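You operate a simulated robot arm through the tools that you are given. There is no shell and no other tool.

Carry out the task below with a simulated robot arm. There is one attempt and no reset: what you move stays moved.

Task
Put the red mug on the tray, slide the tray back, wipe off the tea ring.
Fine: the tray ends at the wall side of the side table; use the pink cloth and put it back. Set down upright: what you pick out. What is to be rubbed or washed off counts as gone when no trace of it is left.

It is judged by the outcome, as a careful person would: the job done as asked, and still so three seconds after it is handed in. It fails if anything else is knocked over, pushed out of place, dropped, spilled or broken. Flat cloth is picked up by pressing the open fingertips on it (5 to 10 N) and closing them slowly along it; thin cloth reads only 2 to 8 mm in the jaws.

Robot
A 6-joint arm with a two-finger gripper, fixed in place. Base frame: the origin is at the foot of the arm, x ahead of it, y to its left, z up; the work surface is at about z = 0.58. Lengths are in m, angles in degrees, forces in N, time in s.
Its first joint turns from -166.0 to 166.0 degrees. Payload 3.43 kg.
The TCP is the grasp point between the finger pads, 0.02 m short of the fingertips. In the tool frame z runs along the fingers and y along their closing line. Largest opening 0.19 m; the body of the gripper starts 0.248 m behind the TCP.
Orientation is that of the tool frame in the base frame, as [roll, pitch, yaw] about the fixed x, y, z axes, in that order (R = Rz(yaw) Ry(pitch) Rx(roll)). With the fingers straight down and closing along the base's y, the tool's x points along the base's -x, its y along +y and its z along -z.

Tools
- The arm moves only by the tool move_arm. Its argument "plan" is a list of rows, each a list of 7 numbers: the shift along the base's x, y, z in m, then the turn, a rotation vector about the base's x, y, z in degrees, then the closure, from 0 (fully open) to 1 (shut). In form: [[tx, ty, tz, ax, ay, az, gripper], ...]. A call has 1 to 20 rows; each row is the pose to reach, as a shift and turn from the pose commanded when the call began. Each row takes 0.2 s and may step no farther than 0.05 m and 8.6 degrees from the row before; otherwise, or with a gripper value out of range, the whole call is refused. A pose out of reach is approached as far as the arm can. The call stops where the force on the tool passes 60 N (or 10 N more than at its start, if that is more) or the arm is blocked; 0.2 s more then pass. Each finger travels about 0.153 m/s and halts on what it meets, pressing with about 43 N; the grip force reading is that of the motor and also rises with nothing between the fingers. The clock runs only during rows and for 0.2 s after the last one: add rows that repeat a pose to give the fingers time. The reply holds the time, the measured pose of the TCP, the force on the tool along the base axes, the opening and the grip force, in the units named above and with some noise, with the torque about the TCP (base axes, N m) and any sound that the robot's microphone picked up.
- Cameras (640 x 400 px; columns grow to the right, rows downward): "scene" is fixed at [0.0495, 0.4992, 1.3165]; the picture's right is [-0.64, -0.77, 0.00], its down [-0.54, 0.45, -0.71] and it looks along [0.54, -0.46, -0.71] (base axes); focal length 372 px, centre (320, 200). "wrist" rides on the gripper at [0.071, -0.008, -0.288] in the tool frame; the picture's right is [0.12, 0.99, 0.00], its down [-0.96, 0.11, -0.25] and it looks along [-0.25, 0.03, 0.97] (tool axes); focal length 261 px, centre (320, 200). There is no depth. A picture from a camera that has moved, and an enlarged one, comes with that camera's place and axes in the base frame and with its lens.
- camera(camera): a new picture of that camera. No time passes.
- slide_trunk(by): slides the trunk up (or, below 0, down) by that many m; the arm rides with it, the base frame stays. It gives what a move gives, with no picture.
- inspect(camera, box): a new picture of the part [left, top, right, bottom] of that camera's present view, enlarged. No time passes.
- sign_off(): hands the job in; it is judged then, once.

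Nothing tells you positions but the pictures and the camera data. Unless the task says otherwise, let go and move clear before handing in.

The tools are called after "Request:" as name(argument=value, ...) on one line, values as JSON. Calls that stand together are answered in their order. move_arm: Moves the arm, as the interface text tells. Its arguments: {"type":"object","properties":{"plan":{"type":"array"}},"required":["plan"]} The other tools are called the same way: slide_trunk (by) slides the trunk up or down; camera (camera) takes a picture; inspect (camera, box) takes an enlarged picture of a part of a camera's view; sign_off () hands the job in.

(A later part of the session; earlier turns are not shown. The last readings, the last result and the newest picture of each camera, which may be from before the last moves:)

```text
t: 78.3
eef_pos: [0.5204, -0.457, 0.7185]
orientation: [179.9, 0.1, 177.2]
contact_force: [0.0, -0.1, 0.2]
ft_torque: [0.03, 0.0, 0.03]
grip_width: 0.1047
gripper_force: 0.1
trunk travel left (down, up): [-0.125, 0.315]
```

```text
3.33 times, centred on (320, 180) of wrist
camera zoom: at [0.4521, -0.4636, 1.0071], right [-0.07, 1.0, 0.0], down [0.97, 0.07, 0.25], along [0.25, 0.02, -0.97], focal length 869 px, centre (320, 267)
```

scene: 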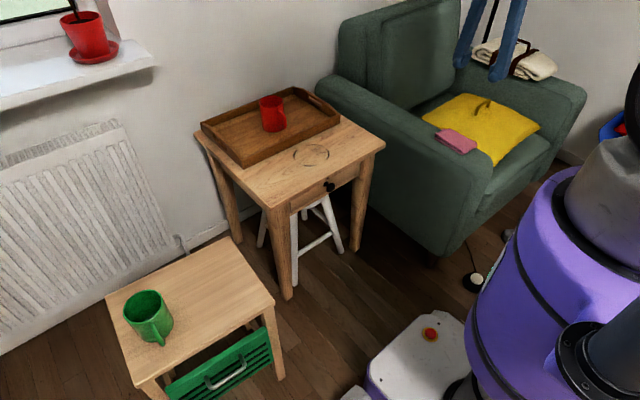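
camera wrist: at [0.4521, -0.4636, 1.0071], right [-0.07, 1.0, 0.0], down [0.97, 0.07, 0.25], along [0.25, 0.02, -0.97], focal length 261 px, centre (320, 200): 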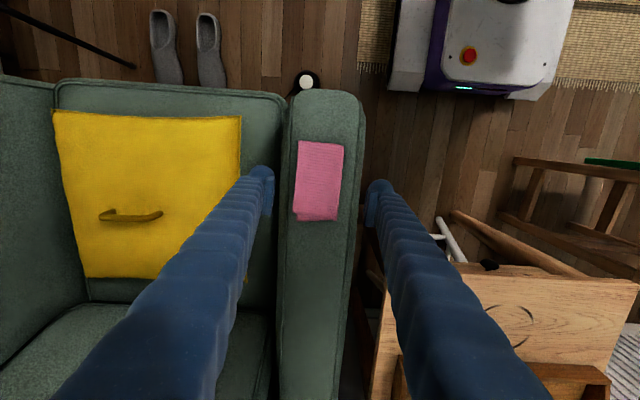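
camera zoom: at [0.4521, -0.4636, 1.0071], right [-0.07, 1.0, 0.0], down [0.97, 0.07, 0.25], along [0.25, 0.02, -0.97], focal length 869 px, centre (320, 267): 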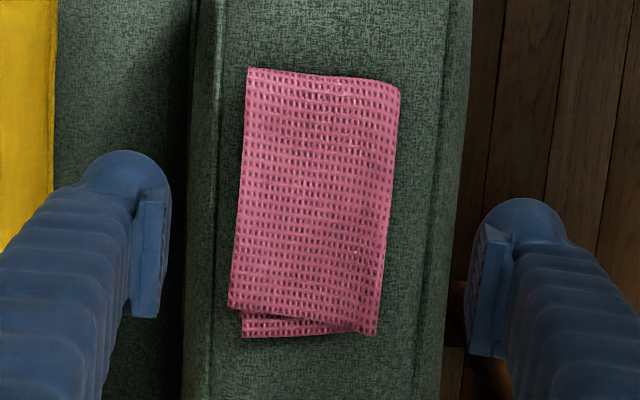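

From above, the cloth is centred between the fingers. I'll descend so the tips end about 1 cm above the chair arm, on both sides of the stack.

Request:
move_arm(plan=[[0, -0.002, -0.03, 0, 0, 0, 0.45], [0, -0.002, -0.055, 0, 0, 0, 0.45], [0, -0.002, -0.07, 0, 0, 0, 0.45], [0, -0.002, -0.08, 0, 0, 0, 0.45], [0, -0.002, -0.086, 0, 0, 0, 0.45], [0, -0.002, -0.0895, 0, 0, 0, 0.45], [0, -0.002, -0.0895, 0, 0, 0, 0.45]])

Request:
inspect(camera="wrist", box=[230, 120, 410, 240])

Request:
inspect(camera="scene", box=[410, 90, 510, 170])

```text
t: 79.9
eef_pos: [0.5204, -0.4588, 0.6306]
orientation: [179.9, 0.1, 177.0]
contact_force: [0.6, 1.0, -0.2]
ft_torque: [0.0, -0.01, 0.0]
grip_width: 0.1045
gripper_force: 0.0
trunk travel left (down, up): [-0.125, 0.315]
```

```text
3.33 times, centred on (320, 180) of wrist
camera zoom: at [0.4523, -0.4653, 0.9173], right [-0.07, 1.0, 0.0], down [0.97, 0.07, 0.25], along [0.25, 0.02, -0.97], focal length 869 px, centre (320, 267)
```

zoom: 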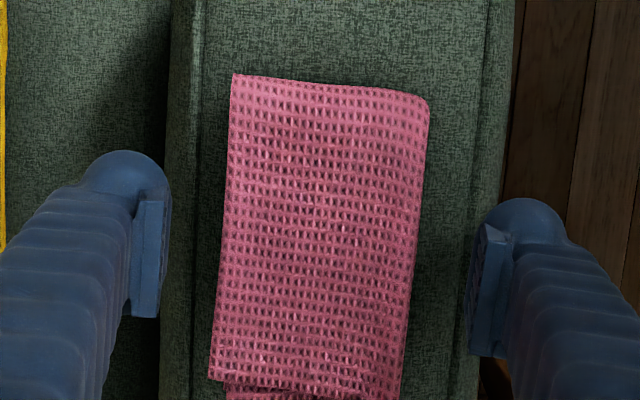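

```text
5.00 times, centred on (460, 130) of scene
camera zoom: at [0.0495, 0.4992, 1.3165], right [-0.64, -0.77, 0.0], down [-0.54, 0.45, -0.71], along [0.54, -0.46, -0.71], focal length 1860 px, centre (-380, 550)
```

zoom: 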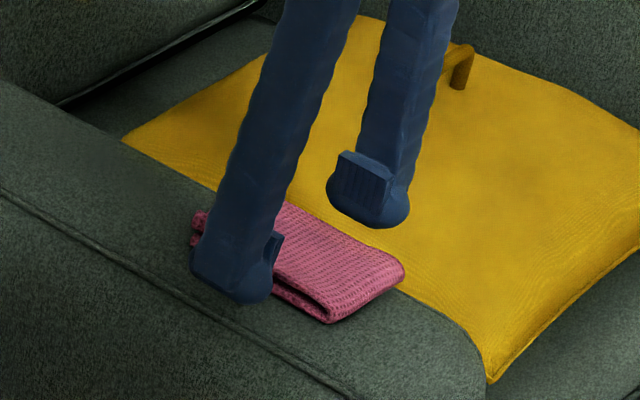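

The fingers straddle the stack evenly, so I'll close slowly onto its long sides.

Request:
move_arm(plan=[[0, 0, 0, 0, 0, 0, 0.5], [0, 0, 0, 0, 0, 0, 0.55], [0, 0, 0, 0, 0, 0, 0.59], [0, 0, 0, 0, 0, 0, 0.62], [0, 0, 0, 0, 0, 0, 0.64], [0, 0, 0, 0, 0, 0, 0.66], [0, 0, 0, 0, 0, 0, 0.68], [0, 0, 0, 0, 0, 0, 0.7], [0, 0, 0, 0, 0, 0, 0.72], [0, 0, 0, 0, 0, 0, 0.74]])

Request:
inspect(camera="wrist", box=[230, 120, 410, 240])

Request:
inspect(camera="scene", box=[410, 90, 510, 170])

```text
t: 82.1
eef_pos: [0.5213, -0.4593, 0.6291]
orientation: [179.9, 0.1, 177.3]
contact_force: [1.6, -0.7, 14.2]
ft_torque: [-0.4, 0.07, 0.09]
grip_width: 0.0636
gripper_force: 42.7
trunk travel left (down, up): [-0.125, 0.315]
```

```text
3.33 times, centred on (320, 180) of wrist
camera zoom: at [0.452, -0.4651, 0.9181], right [-0.07, 1.0, 0.0], down [0.97, 0.07, 0.25], along [0.25, 0.02, -0.97], focal length 869 px, centre (320, 267)
```

zoom: 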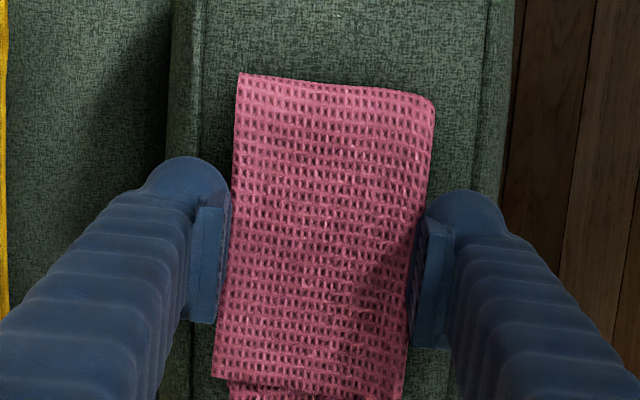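

```text
5.00 times, centred on (460, 130) of scene
camera zoom: at [0.0495, 0.4992, 1.3165], right [-0.64, -0.77, 0.0], down [-0.54, 0.45, -0.71], along [0.54, -0.46, -0.71], focal length 1860 px, centre (-380, 550)
```

zoom: 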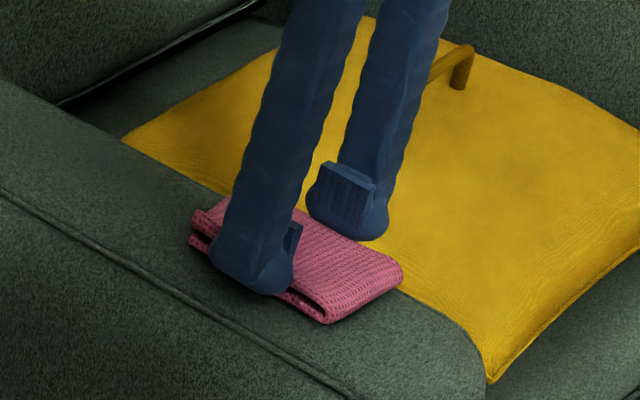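

The stack is gripped as a block at 64 mm with 43 N. I'll lift slowly to test the hold.

Request:
move_arm(plan=[[0, 0, 0.001, 0, 0, 0, 0.76], [0, 0, 0.002, 0, 0, 0, 0.78], [0, 0, 0.004, 0, 0, 0, 0.8], [0, 0, 0.007, 0, 0, 0, 0.8], [0, 0, 0.011, 0, 0, 0, 0.8], [0, 0, 0.016, 0, 0, 0, 0.8], [0, 0, 0.022, 0, 0, 0, 0.8], [0, 0, 0.03, 0, 0, 0, 0.8]])

Request:
inspect(camera="wrist", box=[230, 120, 410, 240])

Request:
inspect(camera="scene", box=[410, 90, 510, 170])

```text
t: 83.9
eef_pos: [0.5213, -0.4598, 0.6587]
orientation: [180.0, 0.0, 177.0]
contact_force: [0.2, -1.1, -0.7]
ft_torque: [0.03, -0.01, -0.03]
grip_width: 0.0554
gripper_force: 42.7
trunk travel left (down, up): [-0.125, 0.315]
```

```text
3.33 times, centred on (320, 180) of wrist
camera zoom: at [0.4519, -0.4658, 0.9475], right [-0.07, 1.0, 0.0], down [0.97, 0.07, 0.25], along [0.25, 0.02, -0.97], focal length 869 px, centre (320, 267)
```

zoom: 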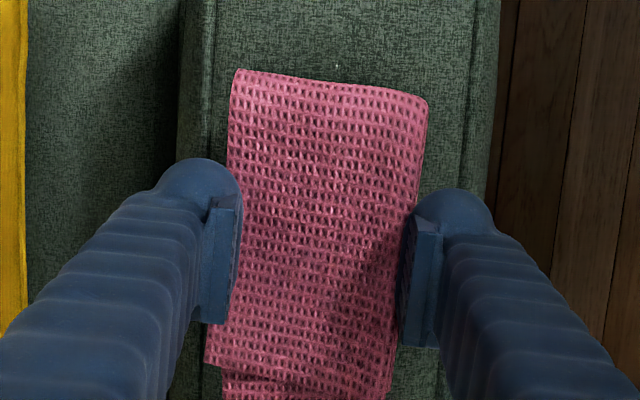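

```text
5.00 times, centred on (460, 130) of scene
camera zoom: at [0.0495, 0.4992, 1.3165], right [-0.64, -0.77, 0.0], down [-0.54, 0.45, -0.71], along [0.54, -0.46, -0.71], focal length 1860 px, centre (-380, 550)
```

zoom: 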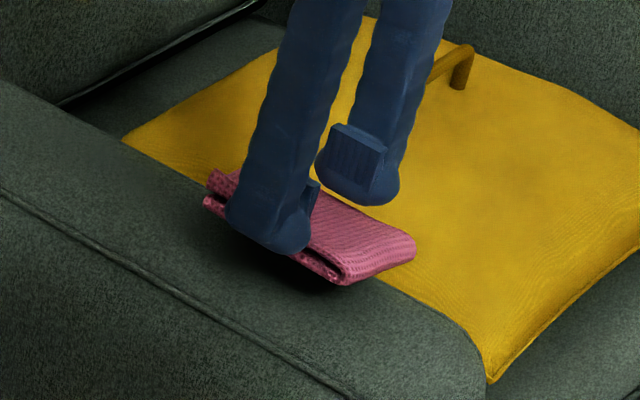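

The cloth lifts cleanly as a flat pad. I'll carry it up and over to the ring, straightening the 3° turn on the way.

Request:
move_arm(plan=[[0, 0, 0.025, 0, 0, 0, 0.8], [0, 0, 0.06, 0, 0, 0, 0.8], [0, 0, 0.09, 0, 0, 0, 0.8], [0.016, 0.023, 0.1, 0, 0, 0.5, 0.8], [0.04, 0.057, 0.1, 0, 0, 1, 0.8], [0.066, 0.093, 0.1, 0, 0, 1.5, 0.8], [0.092, 0.13, 0.1, 0, 0, 2, 0.8], [0.118, 0.167, 0.1, 0, 0, 2.5, 0.8], [0.144, 0.204, 0.1, 0, 0, 3, 0.8], [0.17, 0.241, 0.1, 0, 0, 3, 0.8], [0.196, 0.278, 0.1, 0, 0, 3, 0.8], [0.222, 0.315, 0.1, 0, 0, 3, 0.8], [0.245, 0.347, 0.1, 0, 0, 3, 0.8], [0.257, 0.367, 0.1, 0, 0, 3, 0.8], [0.261, 0.374, 0.1, 0, 0, 3, 0.8], [0.261, 0.374, 0.1, 0, 0, 3, 0.8]])

Request:
camera(camera="wrist")

Request:
camera(camera="scene")

```text
t: 87.3
eef_pos: [0.7828, -0.0862, 0.7593]
orientation: [179.9, 0.1, -179.9]
contact_force: [-0.8, 0.3, -0.4]
ft_torque: [-0.04, 0.0, 0.02]
grip_width: 0.0536
gripper_force: 43.1
trunk travel left (down, up): [-0.125, 0.315]
```

```text
taken
camera wrist: at [0.7141, -0.0954, 1.0473], right [-0.12, 0.99, 0.0], down [0.96, 0.12, 0.25], along [0.25, 0.03, -0.97], focal length 261 px, centre (320, 200)
```

wrist: 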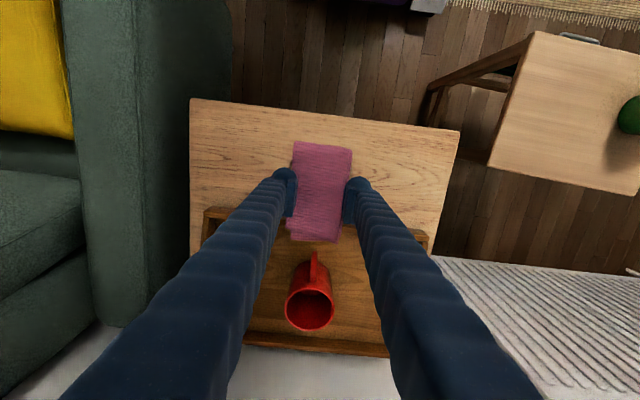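

```text
taken
```

scene: 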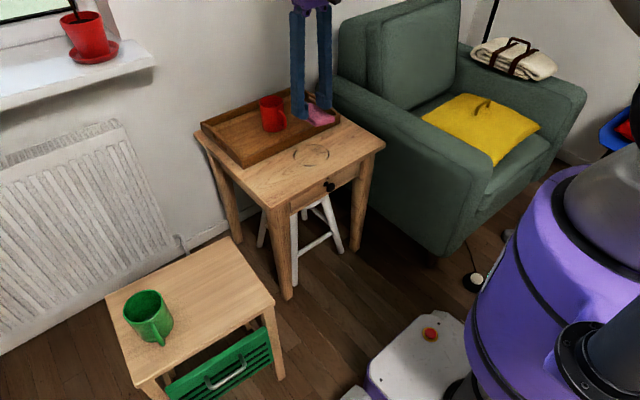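

The pad is over the ring and clears the tray by about 13 mm. I'll lower toward the table, slowly near contact.

Request:
move_arm(plan=[[0.002, 0, -0.035, 0, 0, 0, 0.82], [0.002, 0, -0.07, 0, 0, 0, 0.82], [0.002, 0, -0.1, 0, 0, 0, 0.82], [0.002, 0, -0.12, 0, 0, 0, 0.82], [0.002, 0, -0.13, 0, 0, 0, 0.82], [0.002, 0, -0.136, 0, 0, 0, 0.82], [0.002, 0, -0.136, 0, 0, 0, 0.82]])

Request:
inspect(camera="scene", box=[260, 90, 380, 190])

Request:
inspect(camera="wrist", box=[220, 100, 420, 260])

```text
t: 88.9
eef_pos: [0.7849, -0.0847, 0.6231]
orientation: [179.9, 0.1, -179.9]
contact_force: [-0.8, 0.6, -1.1]
ft_torque: [0.0, 0.0, 0.01]
grip_width: 0.0524
gripper_force: 42.7
trunk travel left (down, up): [-0.125, 0.315]
```

```text
4.00 times, centred on (320, 140) of scene
camera zoom: at [0.0495, 0.4992, 1.3165], right [-0.64, -0.77, 0.0], down [-0.54, 0.45, -0.71], along [0.54, -0.46, -0.71], focal length 1488 px, centre (320, 440)
```

zoom: 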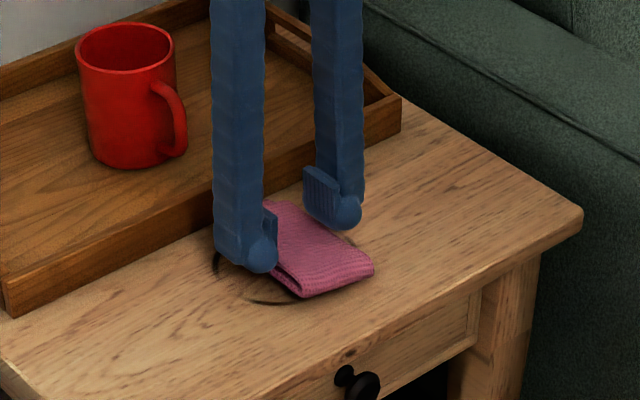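

```text
2.50 times, centred on (320, 180) of wrist
camera zoom: at [0.7152, -0.0956, 0.9115], right [-0.12, 0.99, 0.0], down [0.96, 0.12, 0.25], along [0.25, 0.03, -0.97], focal length 652 px, centre (320, 250)
```

zoom: 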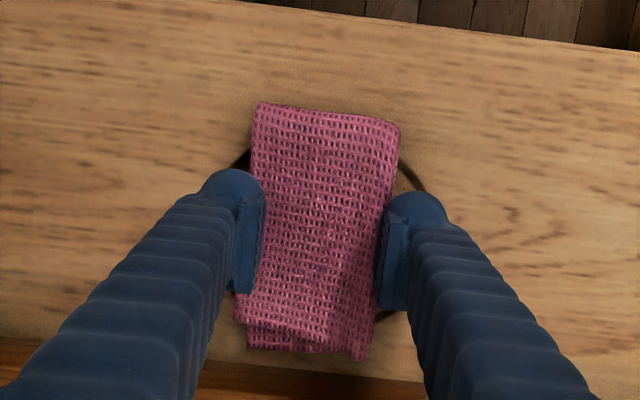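

Request:
move_arm(plan=[[0, 0, -0.003, 0, 0, 0, 0.82], [0, 0, -0.006, 0, 0, 0, 0.82], [0, 0, -0.008, 0, 0, 0, 0.82], [0, 0, -0.008, 0, 0, 0, 0.82]])

```text
t: 89.8
eef_pos: [0.7854, -0.0857, 0.6221]
orientation: [179.9, 0.4, -179.9]
contact_force: [-11.7, 0.2, 30.3]
ft_torque: [-0.91, 0.43, -0.31]
grip_width: 0.052
gripper_force: 43.4
trunk travel left (down, up): [-0.125, 0.315]
stopped in row 4: the force on the tool passed its limit at 62 N (the readings are from after the stop); the commanded pose is now the measured one
```

The pad is already on the table: contact at TCP z≈0.621. I'll ease the pressure to a moderate level.

Request:
move_arm(plan=[[0, 0, 0.001, 0, 0, 0, 0.82], [0, 0, 0.001, 0, 0, 0, 0.82]])

```text
t: 90.4
eef_pos: [0.7859, -0.0857, 0.6214]
orientation: [179.9, 0.5, -179.9]
contact_force: [-7.1, 2.7, 33.2]
ft_torque: [-0.93, 0.19, -0.18]
grip_width: 0.0518
gripper_force: 43.2
trunk travel left (down, up): [-0.125, 0.315]
```

Request:
move_arm(plan=[[0, 0, 0.001, 0, 0, 0, 0.82], [0, 0, 0.0015, 0, 0, 0, 0.82], [0, 0, 0.0015, 0, 0, 0, 0.82]])

Request:
inspect(camera="scene", box=[260, 90, 380, 190])

```text
t: 91.2
eef_pos: [0.787, -0.0861, 0.6214]
orientation: [179.9, 0.4, -179.9]
contact_force: [2.1, -2.6, 20.2]
ft_torque: [-0.68, -0.13, 0.11]
grip_width: 0.0517
gripper_force: 43.0
trunk travel left (down, up): [-0.125, 0.315]
```

```text
4.00 times, centred on (320, 140) of scene
camera zoom: at [0.0495, 0.4992, 1.3165], right [-0.64, -0.77, 0.0], down [-0.54, 0.45, -0.71], along [0.54, -0.46, -0.71], focal length 1488 px, centre (320, 440)
```

zoom: 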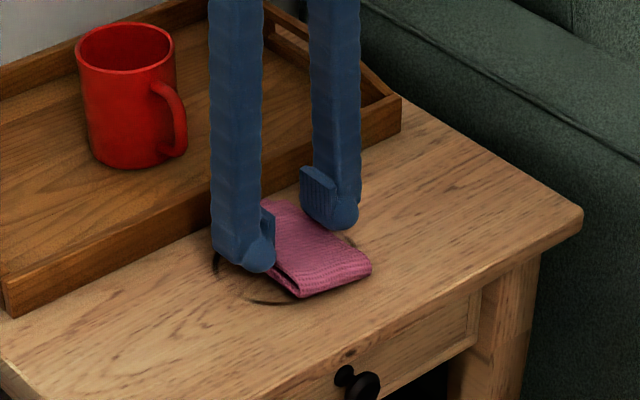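

Request:
move_arm(plan=[[0, 0, 0.001, 0, 0, 0, 0.82], [0, 0, 0.001, 0, 0, 0, 0.82], [0, -0.005, 0.001, 0, 0, 0, 0.82], [0, -0.012, 0.001, 0, 0, 0, 0.82], [0, -0.02, 0.001, 0, 0, 0, 0.82]])

Request:
inspect(camera="scene", box=[260, 90, 380, 190])

Request:
inspect(camera="wrist", box=[220, 100, 420, 260])

```text
t: 92.4
eef_pos: [0.7857, -0.105, 0.6224]
orientation: [179.9, 0.4, -179.9]
contact_force: [-1.0, 10.6, 17.1]
ft_torque: [-0.14, 0.06, 0.01]
grip_width: 0.0513
gripper_force: 42.6
trunk travel left (down, up): [-0.125, 0.315]
```

```text
4.00 times, centred on (320, 140) of scene
camera zoom: at [0.0495, 0.4992, 1.3165], right [-0.64, -0.77, 0.0], down [-0.54, 0.45, -0.71], along [0.54, -0.46, -0.71], focal length 1488 px, centre (320, 440)
```

zoom: 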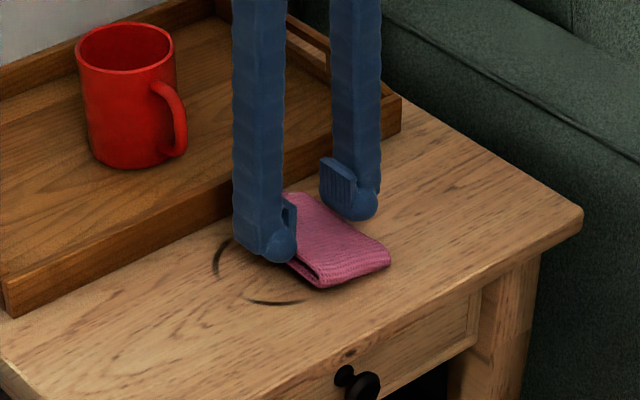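

```text
2.50 times, centred on (320, 180) of wrist
camera zoom: at [0.7154, -0.1143, 0.9107], right [-0.12, 0.99, 0.0], down [0.96, 0.12, 0.25], along [0.25, 0.03, -0.97], focal length 652 px, centre (320, 250)
```

zoom: 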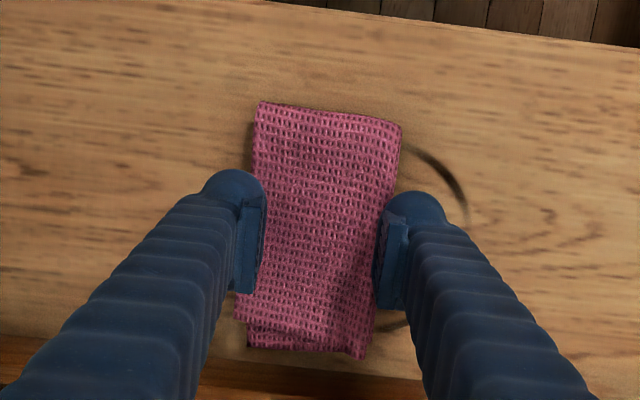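

The pad slides with the gripper and rubs the ring at about 17 N. I'll do a full stroke across the ring and back.

Request:
move_arm(plan=[[0, -0.015, 0, 0, 0, 0, 0.83], [0, -0.03, 0, 0, 0, 0, 0.83], [0, -0.045, 0, 0, 0, 0, 0.83], [0, -0.06, 0, 0, 0, 0, 0.83], [0, -0.07, 0, 0, 0, 0, 0.83], [0, -0.06, 0, 0, 0, 0, 0.83], [0, -0.045, 0, 0, 0, 0, 0.83], [0, -0.03, 0, 0, 0, 0, 0.83], [0, -0.015, 0, 0, 0, 0, 0.83], [0, 0, 0, 0, 0, 0, 0.83], [0, 0.015, 0, 0, 0, 0, 0.83], [0, 0.03, 0, 0, 0, 0, 0.83], [0, 0.045, 0, 0, 0, 0, 0.83], [0, 0.06, 0, 0, 0, 0, 0.83], [0, 0.075, 0, 0, 0, 0, 0.83], [0, 0.09, 0, 0, 0, 0, 0.83], [0, 0.1, 0, 0, 0, 0, 0.83]])

Request:
inspect(camera="scene", box=[260, 90, 380, 190])

Request:
inspect(camera="wrist", box=[200, 100, 420, 260])

```text
t: 96.0
eef_pos: [0.7863, -0.0058, 0.6223]
orientation: [179.9, 0.2, 180.0]
contact_force: [-0.7, -8.4, 15.0]
ft_torque: [-0.82, 0.06, -0.01]
grip_width: 0.0498
gripper_force: 43.1
trunk travel left (down, up): [-0.125, 0.315]
```

```text
4.00 times, centred on (320, 140) of scene
camera zoom: at [0.0495, 0.4992, 1.3165], right [-0.64, -0.77, 0.0], down [-0.54, 0.45, -0.71], along [0.54, -0.46, -0.71], focal length 1488 px, centre (320, 440)
```

zoom: 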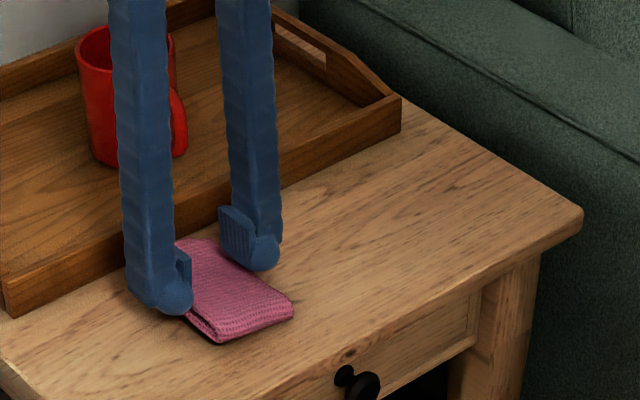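

```text
2.50 times, centred on (310, 180) of wrist
camera zoom: at [0.7159, -0.0154, 0.9109], right [-0.12, 0.99, 0.0], down [0.96, 0.12, 0.25], along [0.25, 0.03, -0.97], focal length 652 px, centre (345, 250)
```

zoom: 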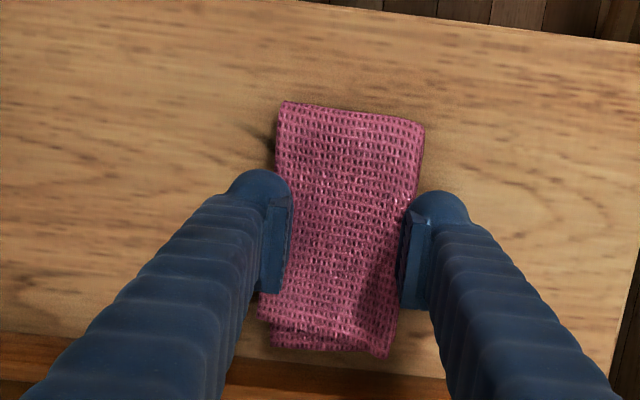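

Most of the ring is already gone. I'll do more strokes, shifted a bit toward the front edge and then toward the tray, to cover its extremes.

Request:
move_arm(plan=[[-0.008, -0.003, 0, 0, 0, 0, 0.84], [-0.014, -0.01, 0, 0, 0, 0, 0.84], [-0.014, -0.025, 0, 0, 0, 0, 0.84], [-0.014, -0.04, 0, 0, 0, 0, 0.84], [-0.014, -0.055, 0, 0, 0, 0, 0.84], [-0.014, -0.07, 0, 0, 0, 0, 0.84], [-0.014, -0.085, 0, 0, 0, 0, 0.84], [-0.014, -0.1, 0, 0, 0, 0, 0.84], [-0.014, -0.115, 0, 0, 0, 0, 0.84], [-0.014, -0.13, 0, 0, 0, 0, 0.84], [-0.014, -0.145, 0, 0, 0, 0, 0.84], [-0.014, -0.16, 0, 0, 0, 0, 0.84], [-0.014, -0.172, 0, 0, 0, 0, 0.84]])

Request:
inspect(camera="scene", box=[260, 90, 380, 190])

Request:
inspect(camera="wrist", box=[240, 90, 480, 260])

```text
t: 98.8
eef_pos: [0.7722, -0.1779, 0.6229]
orientation: [-180.0, 0.3, -179.9]
contact_force: [-0.5, 15.2, 21.4]
ft_torque: [0.3, 0.02, -0.07]
grip_width: 0.0374
gripper_force: 43.1
trunk travel left (down, up): [-0.125, 0.315]
```

```text
4.00 times, centred on (320, 140) of scene
camera zoom: at [0.0495, 0.4992, 1.3165], right [-0.64, -0.77, 0.0], down [-0.54, 0.45, -0.71], along [0.54, -0.46, -0.71], focal length 1488 px, centre (320, 440)
```

zoom: 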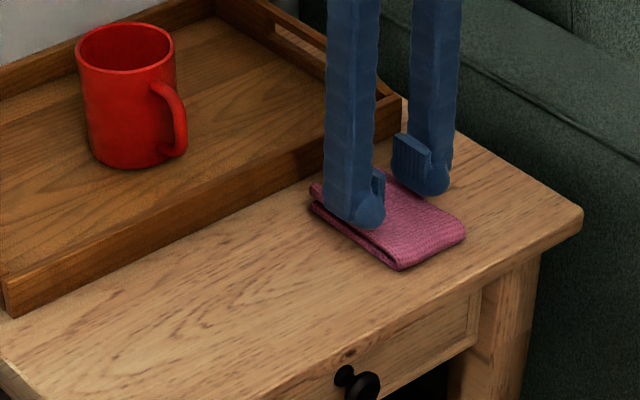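

```text
2.35 times, centred on (360, 175) of wrist
camera zoom: at [0.7021, -0.1868, 0.9114], right [-0.12, 0.99, 0.0], down [0.96, 0.12, 0.25], along [0.25, 0.03, -0.97], focal length 613 px, centre (226, 259)
```

zoom: 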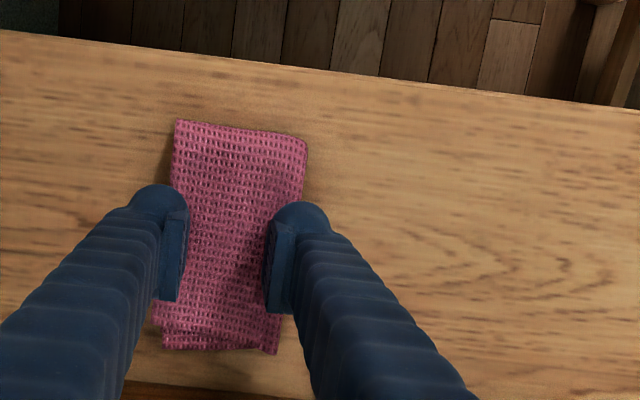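

The ring looks gone. I'll inspect that table area closely for traces before finishing, since the grip width dropped and I want to re-grip carefully.

Request:
inspect(camera="scene", box=[285, 130, 345, 175])

Request:
inspect(camera="wrist", box=[350, 120, 490, 250])

Request:
inspect(camera="scene", box=[325, 115, 385, 165])

```text
8.89 times, centred on (315, 152) of scene
camera zoom: at [0.0495, 0.4992, 1.3165], right [-0.64, -0.77, 0.0], down [-0.54, 0.45, -0.71], along [0.54, -0.46, -0.71], focal length 3306 px, centre (364, 622)
```

zoom: 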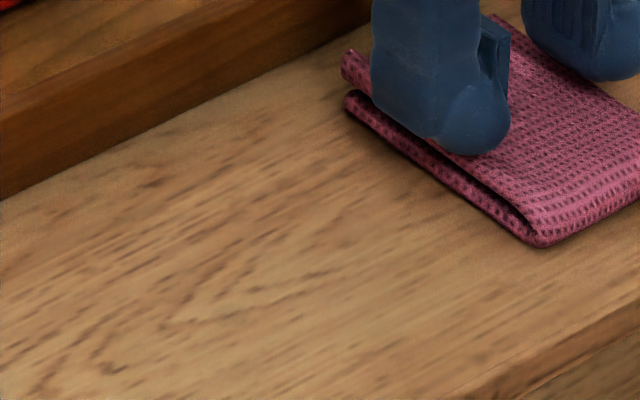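

```text
3.08 times, centred on (420, 185) of wrist
camera zoom: at [0.7021, -0.1868, 0.9114], right [-0.12, 0.99, 0.0], down [0.96, 0.12, 0.25], along [0.25, 0.03, -0.97], focal length 802 px, centre (12, 246)
```

zoom: 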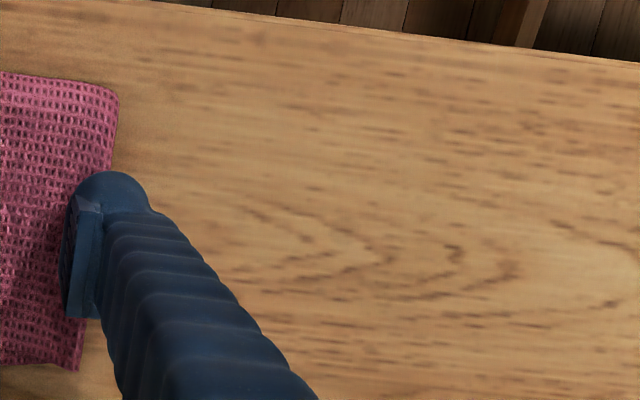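

```text
8.00 times, centred on (355, 140) of scene
camera zoom: at [0.0495, 0.4992, 1.3165], right [-0.64, -0.77, 0.0], down [-0.54, 0.45, -0.71], along [0.54, -0.46, -0.71], focal length 2976 px, centre (40, 680)
```

zoom: 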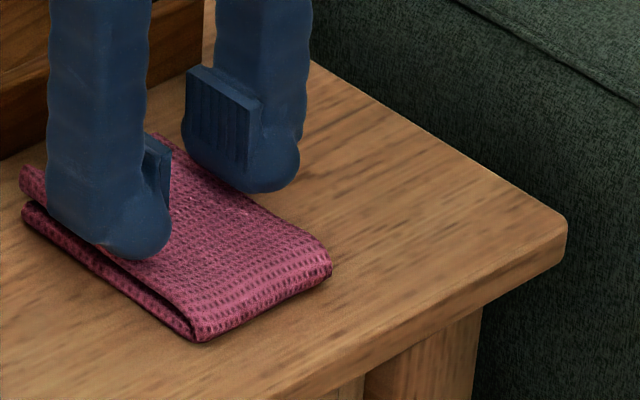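

The area looks clean. The +y finger has ridden up onto the cloth, so I'll ease off, open, rise and check both the cloth and the table before re-gripping.

Request:
move_arm(plan=[[0, 0, 0.002, 0, 0, 0, 0.82], [0, 0, 0.004, 0, 0, 0, 0.78], [0, 0, 0.005, 0, 0, 0, 0.72], [0, 0, 0.006, 0, 0, 0, 0.66], [0, 0, 0.008, 0, 0, 0, 0.6], [0, 0, 0.01, 0, 0, 0, 0.54], [0, 0, 0.015, 0, 0, 0, 0.48], [0, 0, 0.03, 0, 0, 0, 0.45], [0, 0, 0.06, 0, 0, 0, 0.45], [0, 0, 0.09, 0, 0, 0, 0.45], [0, 0, 0.1, 0, 0, 0, 0.45], [0, 0, 0.1, 0, 0, 0, 0.45]])

Request:
camera(camera="wrist")

Request:
inspect(camera="wrist", box=[230, 100, 470, 260])

Request:
inspect(camera="scene", box=[270, 100, 390, 190])

```text
t: 101.4
eef_pos: [0.7728, -0.1775, 0.7213]
orientation: [179.9, 0.3, -179.8]
contact_force: [0.3, -0.2, 0.2]
ft_torque: [0.0, 0.03, -0.06]
grip_width: 0.1044
gripper_force: 0.1
trunk travel left (down, up): [-0.125, 0.315]
```

```text
taken
camera wrist: at [0.7026, -0.1874, 1.0103], right [-0.12, 0.99, 0.0], down [0.96, 0.12, 0.25], along [0.25, 0.03, -0.97], focal length 261 px, centre (320, 200)
```

wrist: 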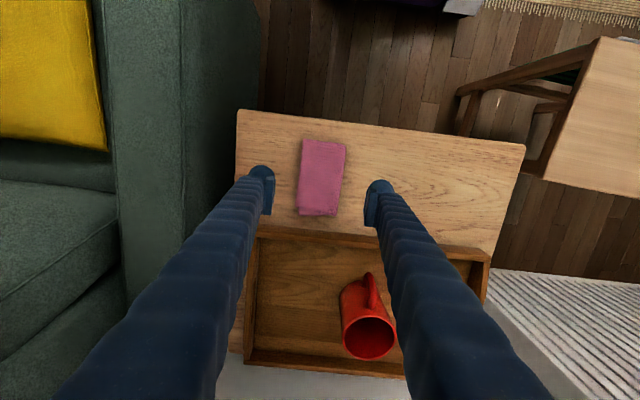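

```text
2.50 times, centred on (350, 180) of wrist
camera zoom: at [0.7026, -0.1874, 1.0103], right [-0.12, 0.99, 0.0], down [0.96, 0.12, 0.25], along [0.25, 0.03, -0.97], focal length 652 px, centre (245, 250)
```

zoom: 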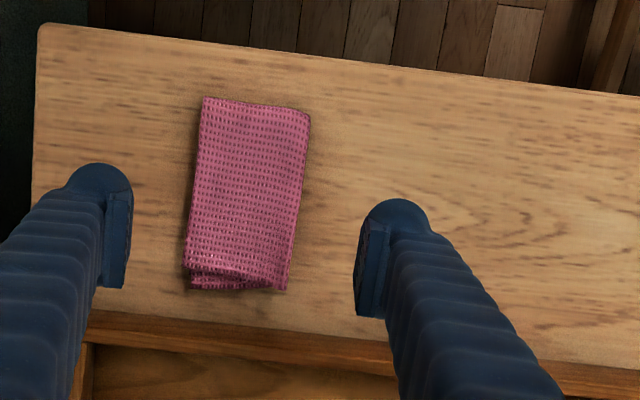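

```text
4.44 times, centred on (330, 145) of scene
camera zoom: at [0.0495, 0.4992, 1.3165], right [-0.64, -0.77, 0.0], down [-0.54, 0.45, -0.71], along [0.54, -0.46, -0.71], focal length 1653 px, centre (276, 444)
```

zoom: 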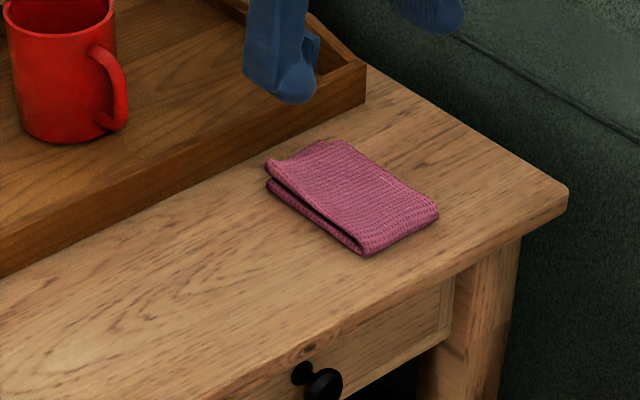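

Request:
inspect(camera="wrist", box=[330, 140, 430, 215])

Request:
inspect(camera="scene", box=[285, 130, 345, 175])

```text
5.33 times, centred on (380, 178) of wrist
camera zoom: at [0.7026, -0.1874, 1.0103], right [-0.12, 0.99, 0.0], down [0.96, 0.12, 0.25], along [0.25, 0.03, -0.97], focal length 1390 px, centre (0, 320)
```

zoom: 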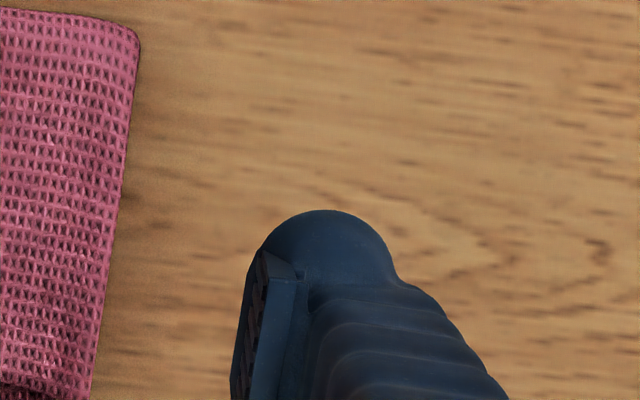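

```text
8.89 times, centred on (315, 152) of scene
camera zoom: at [0.0495, 0.4992, 1.3165], right [-0.64, -0.77, 0.0], down [-0.54, 0.45, -0.71], along [0.54, -0.46, -0.71], focal length 3306 px, centre (364, 622)
```

zoom: 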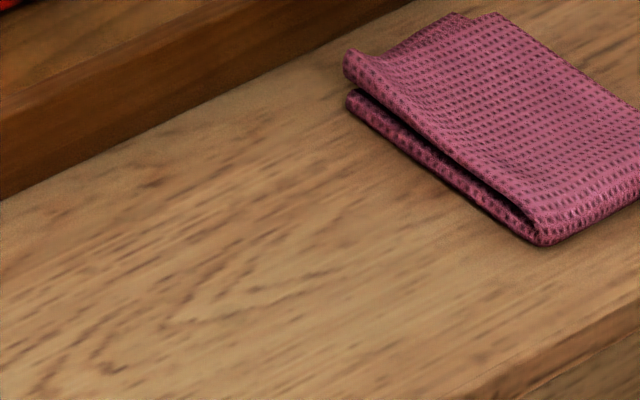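

The table looks clean and the cloth is still neatly folded, centred at about (0.766, -0.179). I'll go down around it again, find the table height by light touch, and grip lower on the stack.

Request:
move_arm(plan=[[-0.006, -0.002, -0.03, 0, 0, 0, 0.45], [-0.006, -0.002, -0.06, 0, 0, 0, 0.45], [-0.006, -0.002, -0.085, 0, 0, 0, 0.45], [-0.006, -0.002, -0.098, 0, 0, 0, 0.45], [-0.006, -0.002, -0.104, 0, 0, 0, 0.45], [-0.006, -0.002, -0.104, 0, 0, 0, 0.45]])

```text
t: 102.8
eef_pos: [0.7674, -0.1778, 0.617]
orientation: [179.9, 0.3, -179.8]
contact_force: [-0.8, -0.4, 0.0]
ft_torque: [-0.01, 0.0, -0.02]
grip_width: 0.1045
gripper_force: 0.1
trunk travel left (down, up): [-0.125, 0.315]
```

Request:
move_arm(plan=[[0, 0, -0.002, 0, 0, 0, 0.45], [0, 0, -0.003, 0, 0, 0, 0.45], [0, 0, -0.003, 0, 0, 0, 0.45]])

```text
t: 103.6
eef_pos: [0.7666, -0.1798, 0.6142]
orientation: [180.0, 0.3, -179.9]
contact_force: [0.2, -0.1, 0.4]
ft_torque: [0.01, 0.03, 0.01]
grip_width: 0.1047
gripper_force: 0.1
trunk travel left (down, up): [-0.125, 0.315]
```

Request:
move_arm(plan=[[0, 0, -0.002, 0, 0, 0, 0.45], [0, 0, -0.003, 0, 0, 0, 0.45], [0, 0, -0.003, 0, 0, 0, 0.45]])

```text
t: 104.4
eef_pos: [0.7667, -0.1798, 0.6116]
orientation: [179.9, 0.3, -179.9]
contact_force: [0.4, -0.6, 0.1]
ft_torque: [0.0, 0.02, 0.0]
grip_width: 0.1045
gripper_force: 0.0
trunk travel left (down, up): [-0.125, 0.315]
```

Request:
move_arm(plan=[[0, 0, -0.002, 0, 0, 0, 0.45], [0, 0, -0.003, 0, 0, 0, 0.45], [0, 0, -0.003, 0, 0, 0, 0.45]])

Request:
inspect(camera="scene", box=[300, 90, 390, 160])

Request:
inspect(camera="wrist", box=[230, 100, 410, 240])

```text
t: 105.2
eef_pos: [0.7655, -0.1807, 0.6092]
orientation: [179.9, 0.3, -179.8]
contact_force: [-0.5, 0.3, 0.4]
ft_torque: [0.0, 0.01, 0.01]
grip_width: 0.1045
gripper_force: 0.1
trunk travel left (down, up): [-0.125, 0.315]
```

```text
5.71 times, centred on (345, 125) of scene
camera zoom: at [0.0495, 0.4992, 1.3165], right [-0.64, -0.77, 0.0], down [-0.54, 0.45, -0.71], along [0.54, -0.46, -0.71], focal length 2125 px, centre (177, 629)
```

zoom: 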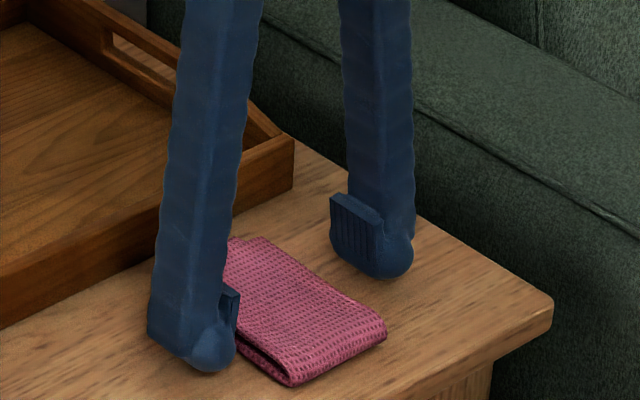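

```text
2.86 times, centred on (320, 170) of wrist
camera zoom: at [0.6964, -0.1893, 0.897], right [-0.12, 0.99, 0.0], down [0.96, 0.12, 0.25], along [0.25, 0.03, -0.97], focal length 745 px, centre (320, 286)
```

zoom: 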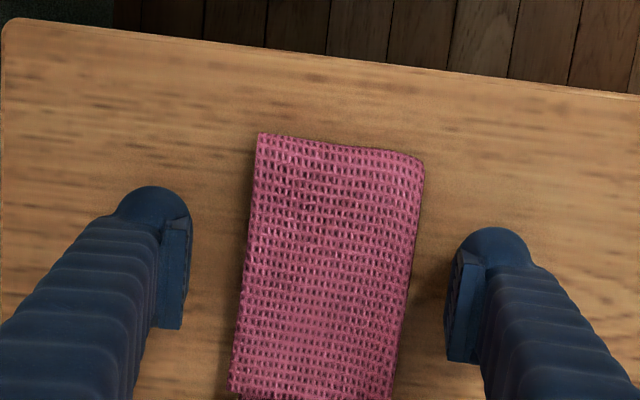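

The fingertips are at z≈0.589, about 1 cm above the table on both sides of the stack. I'll centre by 3 mm and close gently.

Request:
move_arm(plan=[[0, 0.003, 0, 0, 0, 0, 0.48], [0, 0.003, 0, 0, 0, 0, 0.53], [0, 0.003, 0, 0, 0, 0, 0.57], [0, 0.003, 0, 0, 0, 0, 0.6], [0, 0.003, 0, 0, 0, 0, 0.63], [0, 0.003, 0, 0, 0, 0, 0.65], [0, 0.003, 0, 0, 0, 0, 0.67], [0, 0.003, 0, 0, 0, 0, 0.69], [0, 0.003, 0, 0, 0, 0, 0.71], [0, 0.003, 0, 0, 0, 0, 0.72]])

Request:
inspect(camera="scene", box=[300, 90, 390, 160])

Request:
inspect(camera="wrist", box=[230, 100, 410, 240])

```text
t: 107.4
eef_pos: [0.7668, -0.1765, 0.6098]
orientation: [179.8, 0.4, -179.8]
contact_force: [-0.3, -1.2, 11.1]
ft_torque: [-0.29, 0.02, 0.0]
grip_width: 0.064
gripper_force: 43.2
trunk travel left (down, up): [-0.125, 0.315]
```

```text
5.71 times, centred on (345, 125) of scene
camera zoom: at [0.0495, 0.4992, 1.3165], right [-0.64, -0.77, 0.0], down [-0.54, 0.45, -0.71], along [0.54, -0.46, -0.71], focal length 2125 px, centre (177, 629)
```

zoom: 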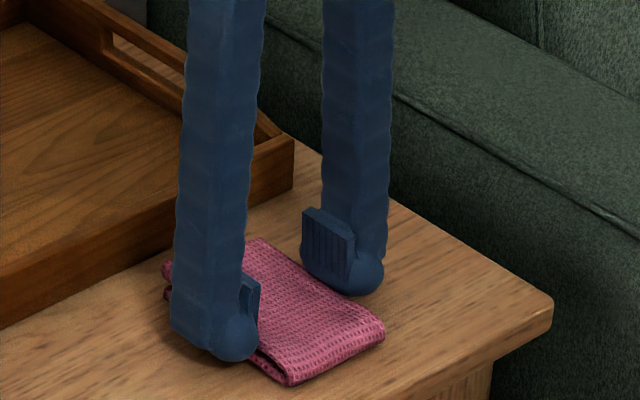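

```text
2.86 times, centred on (320, 170) of wrist
camera zoom: at [0.6962, -0.1862, 0.8978], right [-0.12, 0.99, 0.0], down [0.96, 0.12, 0.25], along [0.25, 0.03, -0.97], focal length 745 px, centre (320, 286)
```

zoom: 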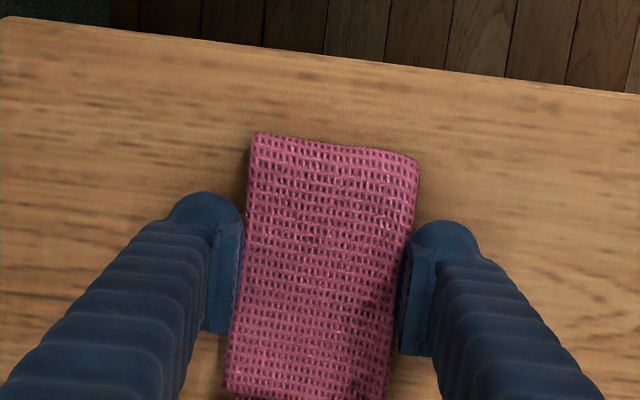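

Gripped at 64 mm with 43 N. I'll lift and check that the whole former ring area is clean.

Request:
move_arm(plan=[[0, 0, 0.002, 0, 0, 0, 0.74], [0, 0, 0.005, 0, 0, 0, 0.76], [0, 0, 0.01, 0, 0, 0, 0.76], [0, 0, 0.02, 0, 0, 0, 0.76], [0, -0.01, 0.04, 0, 0, 0, 0.76], [0, -0.03, 0.07, 0, 0, 0, 0.76], [0, -0.05, 0.1, 0, 0, 0, 0.76], [0, -0.07, 0.13, 0, 0, 0, 0.76], [0, -0.08, 0.14, 0, 0, 0, 0.76], [0, -0.08, 0.14, 0, 0, 0, 0.76]])

Request:
camera(camera="wrist")

Request:
inspect(camera="scene", box=[260, 110, 380, 200])

Request:
inspect(camera="wrist", box=[300, 100, 480, 240])

```text
t: 109.6
eef_pos: [0.7672, -0.257, 0.748]
orientation: [179.9, 0.3, -179.9]
contact_force: [0.5, -0.8, 0.5]
ft_torque: [0.03, 0.01, 0.04]
grip_width: 0.0554
gripper_force: 43.2
trunk travel left (down, up): [-0.125, 0.315]
```

```text
taken
camera wrist: at [0.6976, -0.266, 1.037], right [-0.12, 0.99, 0.0], down [0.96, 0.12, 0.25], along [0.25, 0.03, -0.97], focal length 261 px, centre (320, 200)
```

wrist: 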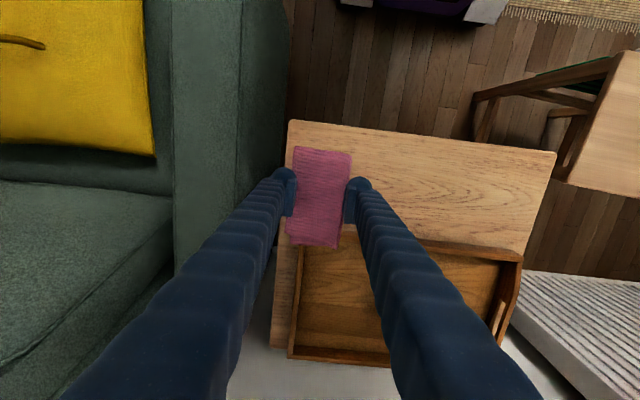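

```text
4.44 times, centred on (320, 155) of scene
camera zoom: at [0.0495, 0.4992, 1.3165], right [-0.64, -0.77, 0.0], down [-0.54, 0.45, -0.71], along [0.54, -0.46, -0.71], focal length 1653 px, centre (320, 400)
```

zoom: 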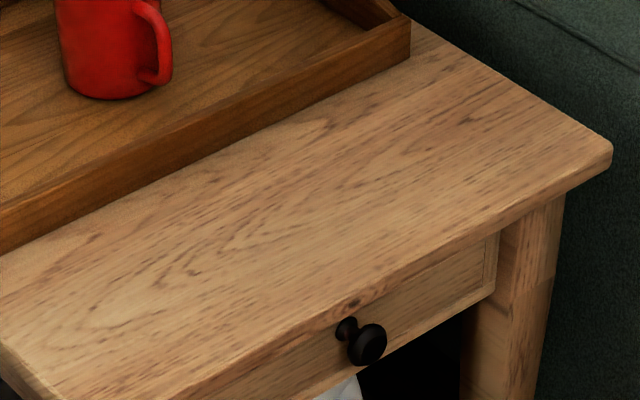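

```text
2.86 times, centred on (390, 170) of wrist
camera zoom: at [0.6976, -0.266, 1.037], right [-0.12, 0.99, 0.0], down [0.96, 0.12, 0.25], along [0.25, 0.03, -0.97], focal length 745 px, centre (120, 286)
```

zoom: 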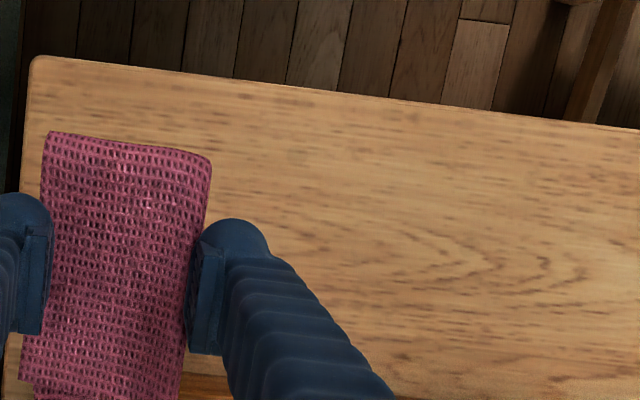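

Request:
inspect(camera="scene", box=[288, 138, 334, 172])

Request:
inspect(camera="wrist", box=[350, 130, 470, 240])

```text
11.76 times, centred on (311, 155) of scene
camera zoom: at [0.0495, 0.4992, 1.3165], right [-0.64, -0.77, 0.0], down [-0.54, 0.45, -0.71], along [0.54, -0.46, -0.71], focal length 4376 px, centre (426, 729)
```

zoom: 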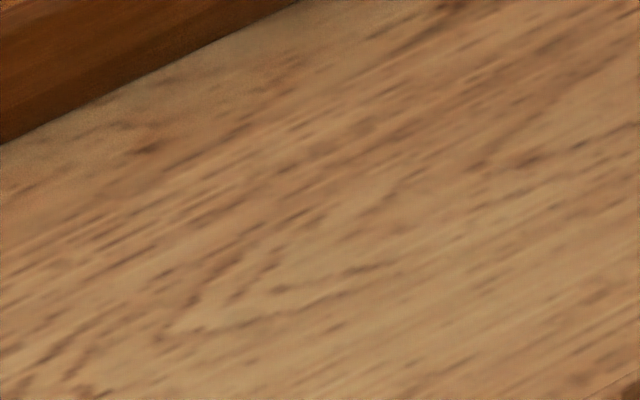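

```text
3.64 times, centred on (410, 185) of wrist
camera zoom: at [0.6976, -0.266, 1.037], right [-0.12, 0.99, 0.0], down [0.96, 0.12, 0.25], along [0.25, 0.03, -0.97], focal length 948 px, centre (-7, 254)
```

zoom: 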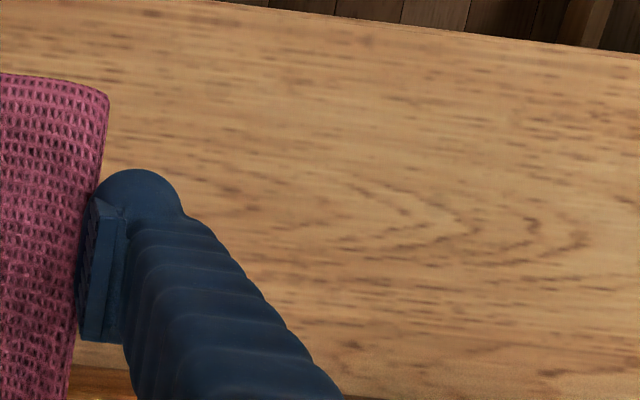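

No trace of the ring remains. Now I'll carry the cloth back to its original place on the chair arm at (0.521, -0.459).

Request:
move_arm(plan=[[-0.015, -0.012, 0, 0, 0, 0, 0.76], [-0.04, -0.033, 0, 0, 0, -0.5, 0.76], [-0.072, -0.059, 0, 0, 0, -1, 0.76], [-0.104, -0.085, 0, 0, 0, -1.5, 0.76], [-0.136, -0.112, 0, 0, 0, -2, 0.76], [-0.168, -0.138, 0, 0, 0, -2.5, 0.76], [-0.2, -0.164, 0, 0, 0, -3, 0.76], [-0.228, -0.187, 0, 0, 0, -3, 0.76], [-0.242, -0.198, 0, 0, 0, -3, 0.76], [-0.246, -0.202, 0, 0, 0, -3, 0.76], [-0.246, -0.202, 0, 0, 0, -3, 0.76]])

Request:
camera(camera="wrist")

Request:
inspect(camera="scene", box=[410, 60, 530, 170])

```text
t: 112.0
eef_pos: [0.5202, -0.458, 0.7495]
orientation: [179.9, 0.3, 177.0]
contact_force: [-0.6, 0.4, -0.7]
ft_torque: [0.02, -0.04, -0.03]
grip_width: 0.0538
gripper_force: 43.5
trunk travel left (down, up): [-0.125, 0.315]
```

```text
taken
camera wrist: at [0.45, -0.4646, 1.0377], right [-0.07, 1.0, 0.0], down [0.97, 0.07, 0.25], along [0.25, 0.02, -0.97], focal length 261 px, centre (320, 200)
```

wrist: 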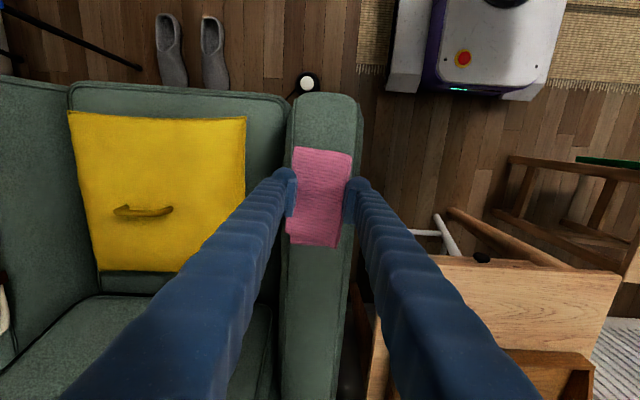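

```text
3.64 times, centred on (470, 115) of scene
camera zoom: at [0.0495, 0.4992, 1.3165], right [-0.64, -0.77, 0.0], down [-0.54, 0.45, -0.71], along [0.54, -0.46, -0.71], focal length 1352 px, centre (-226, 509)
```

zoom: 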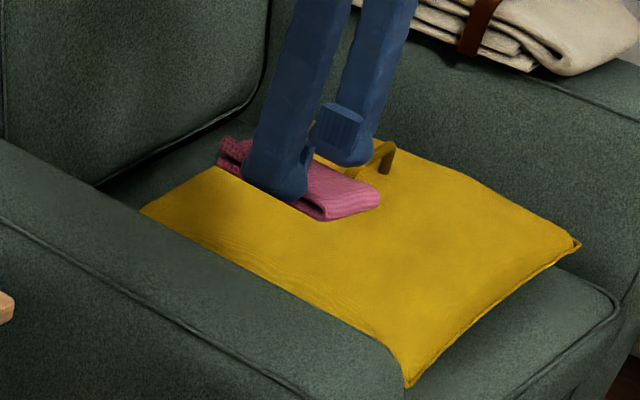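

Over the original spot. I'll lower most of the way, then in small steps.

Request:
move_arm(plan=[[0.001, -0.001, -0.03, 0, 0, 0, 0.76], [0.001, -0.001, -0.06, 0, 0, 0, 0.76], [0.001, -0.001, -0.08, 0, 0, 0, 0.76], [0.001, -0.001, -0.095, 0, 0, 0, 0.76], [0.001, -0.001, -0.1, 0, 0, 0, 0.76], [0.001, -0.001, -0.1, 0, 0, 0, 0.76]])

Request:
inspect(camera="scene", box=[410, 90, 510, 170])

Request:
inspect(camera="wrist", box=[230, 120, 410, 260])

```text
t: 113.4
eef_pos: [0.5222, -0.4598, 0.6481]
orientation: [179.9, 0.3, 177.1]
contact_force: [-0.7, -0.2, 0.1]
ft_torque: [0.01, 0.02, 0.0]
grip_width: 0.0528
gripper_force: 43.3
trunk travel left (down, up): [-0.125, 0.315]
```

```text
5.00 times, centred on (460, 130) of scene
camera zoom: at [0.0495, 0.4992, 1.3165], right [-0.64, -0.77, 0.0], down [-0.54, 0.45, -0.71], along [0.54, -0.46, -0.71], focal length 1860 px, centre (-380, 550)
```

zoom: 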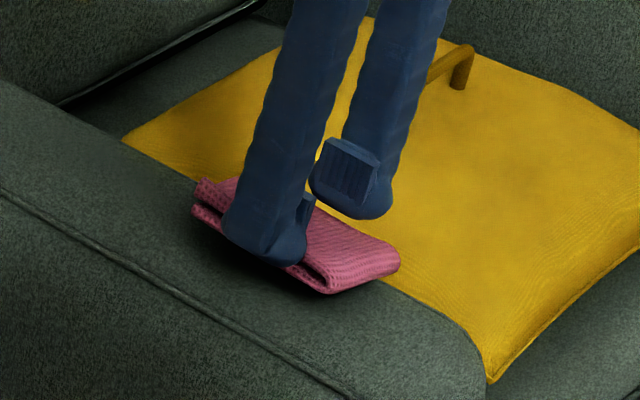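

```text
2.86 times, centred on (320, 190) of wrist
camera zoom: at [0.4513, -0.4653, 0.9371], right [-0.07, 1.0, 0.0], down [0.97, 0.07, 0.25], along [0.25, 0.02, -0.97], focal length 745 px, centre (320, 229)
```

zoom: 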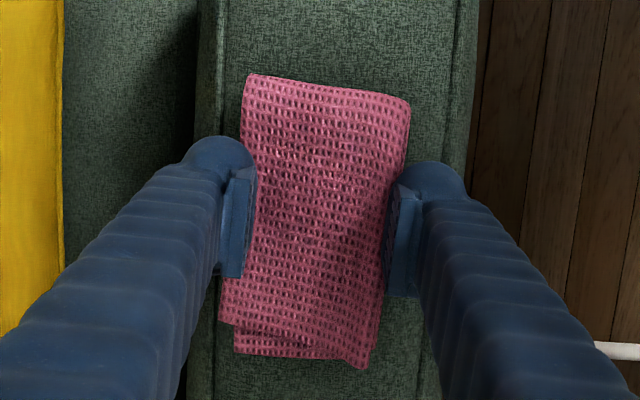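

Request:
move_arm(plan=[[0, 0, -0.002, 0, 0, 0, 0.76], [0, 0, -0.004, 0, 0, 0, 0.76], [0, 0, -0.006, 0, 0, 0, 0.76], [0, 0, -0.006, 0, 0, 0, 0.76]])

```text
t: 114.4
eef_pos: [0.5223, -0.4583, 0.6438]
orientation: [179.9, 0.4, 177.1]
contact_force: [0.1, 0.2, 0.7]
ft_torque: [-0.03, 0.07, 0.02]
grip_width: 0.0523
gripper_force: 42.8
trunk travel left (down, up): [-0.125, 0.315]
```

Request:
move_arm(plan=[[0, 0, -0.0015, 0, 0, 0, 0.76], [0, 0, -0.003, 0, 0, 0, 0.76], [0, 0, -0.003, 0, 0, 0, 0.76]])

```text
t: 115.2
eef_pos: [0.5213, -0.4599, 0.6422]
orientation: [-180.0, 0.4, 177.0]
contact_force: [-0.4, 5.4, 31.7]
ft_torque: [-0.77, 0.1, 0.01]
grip_width: 0.0514
gripper_force: 43.0
trunk travel left (down, up): [-0.125, 0.315]
```

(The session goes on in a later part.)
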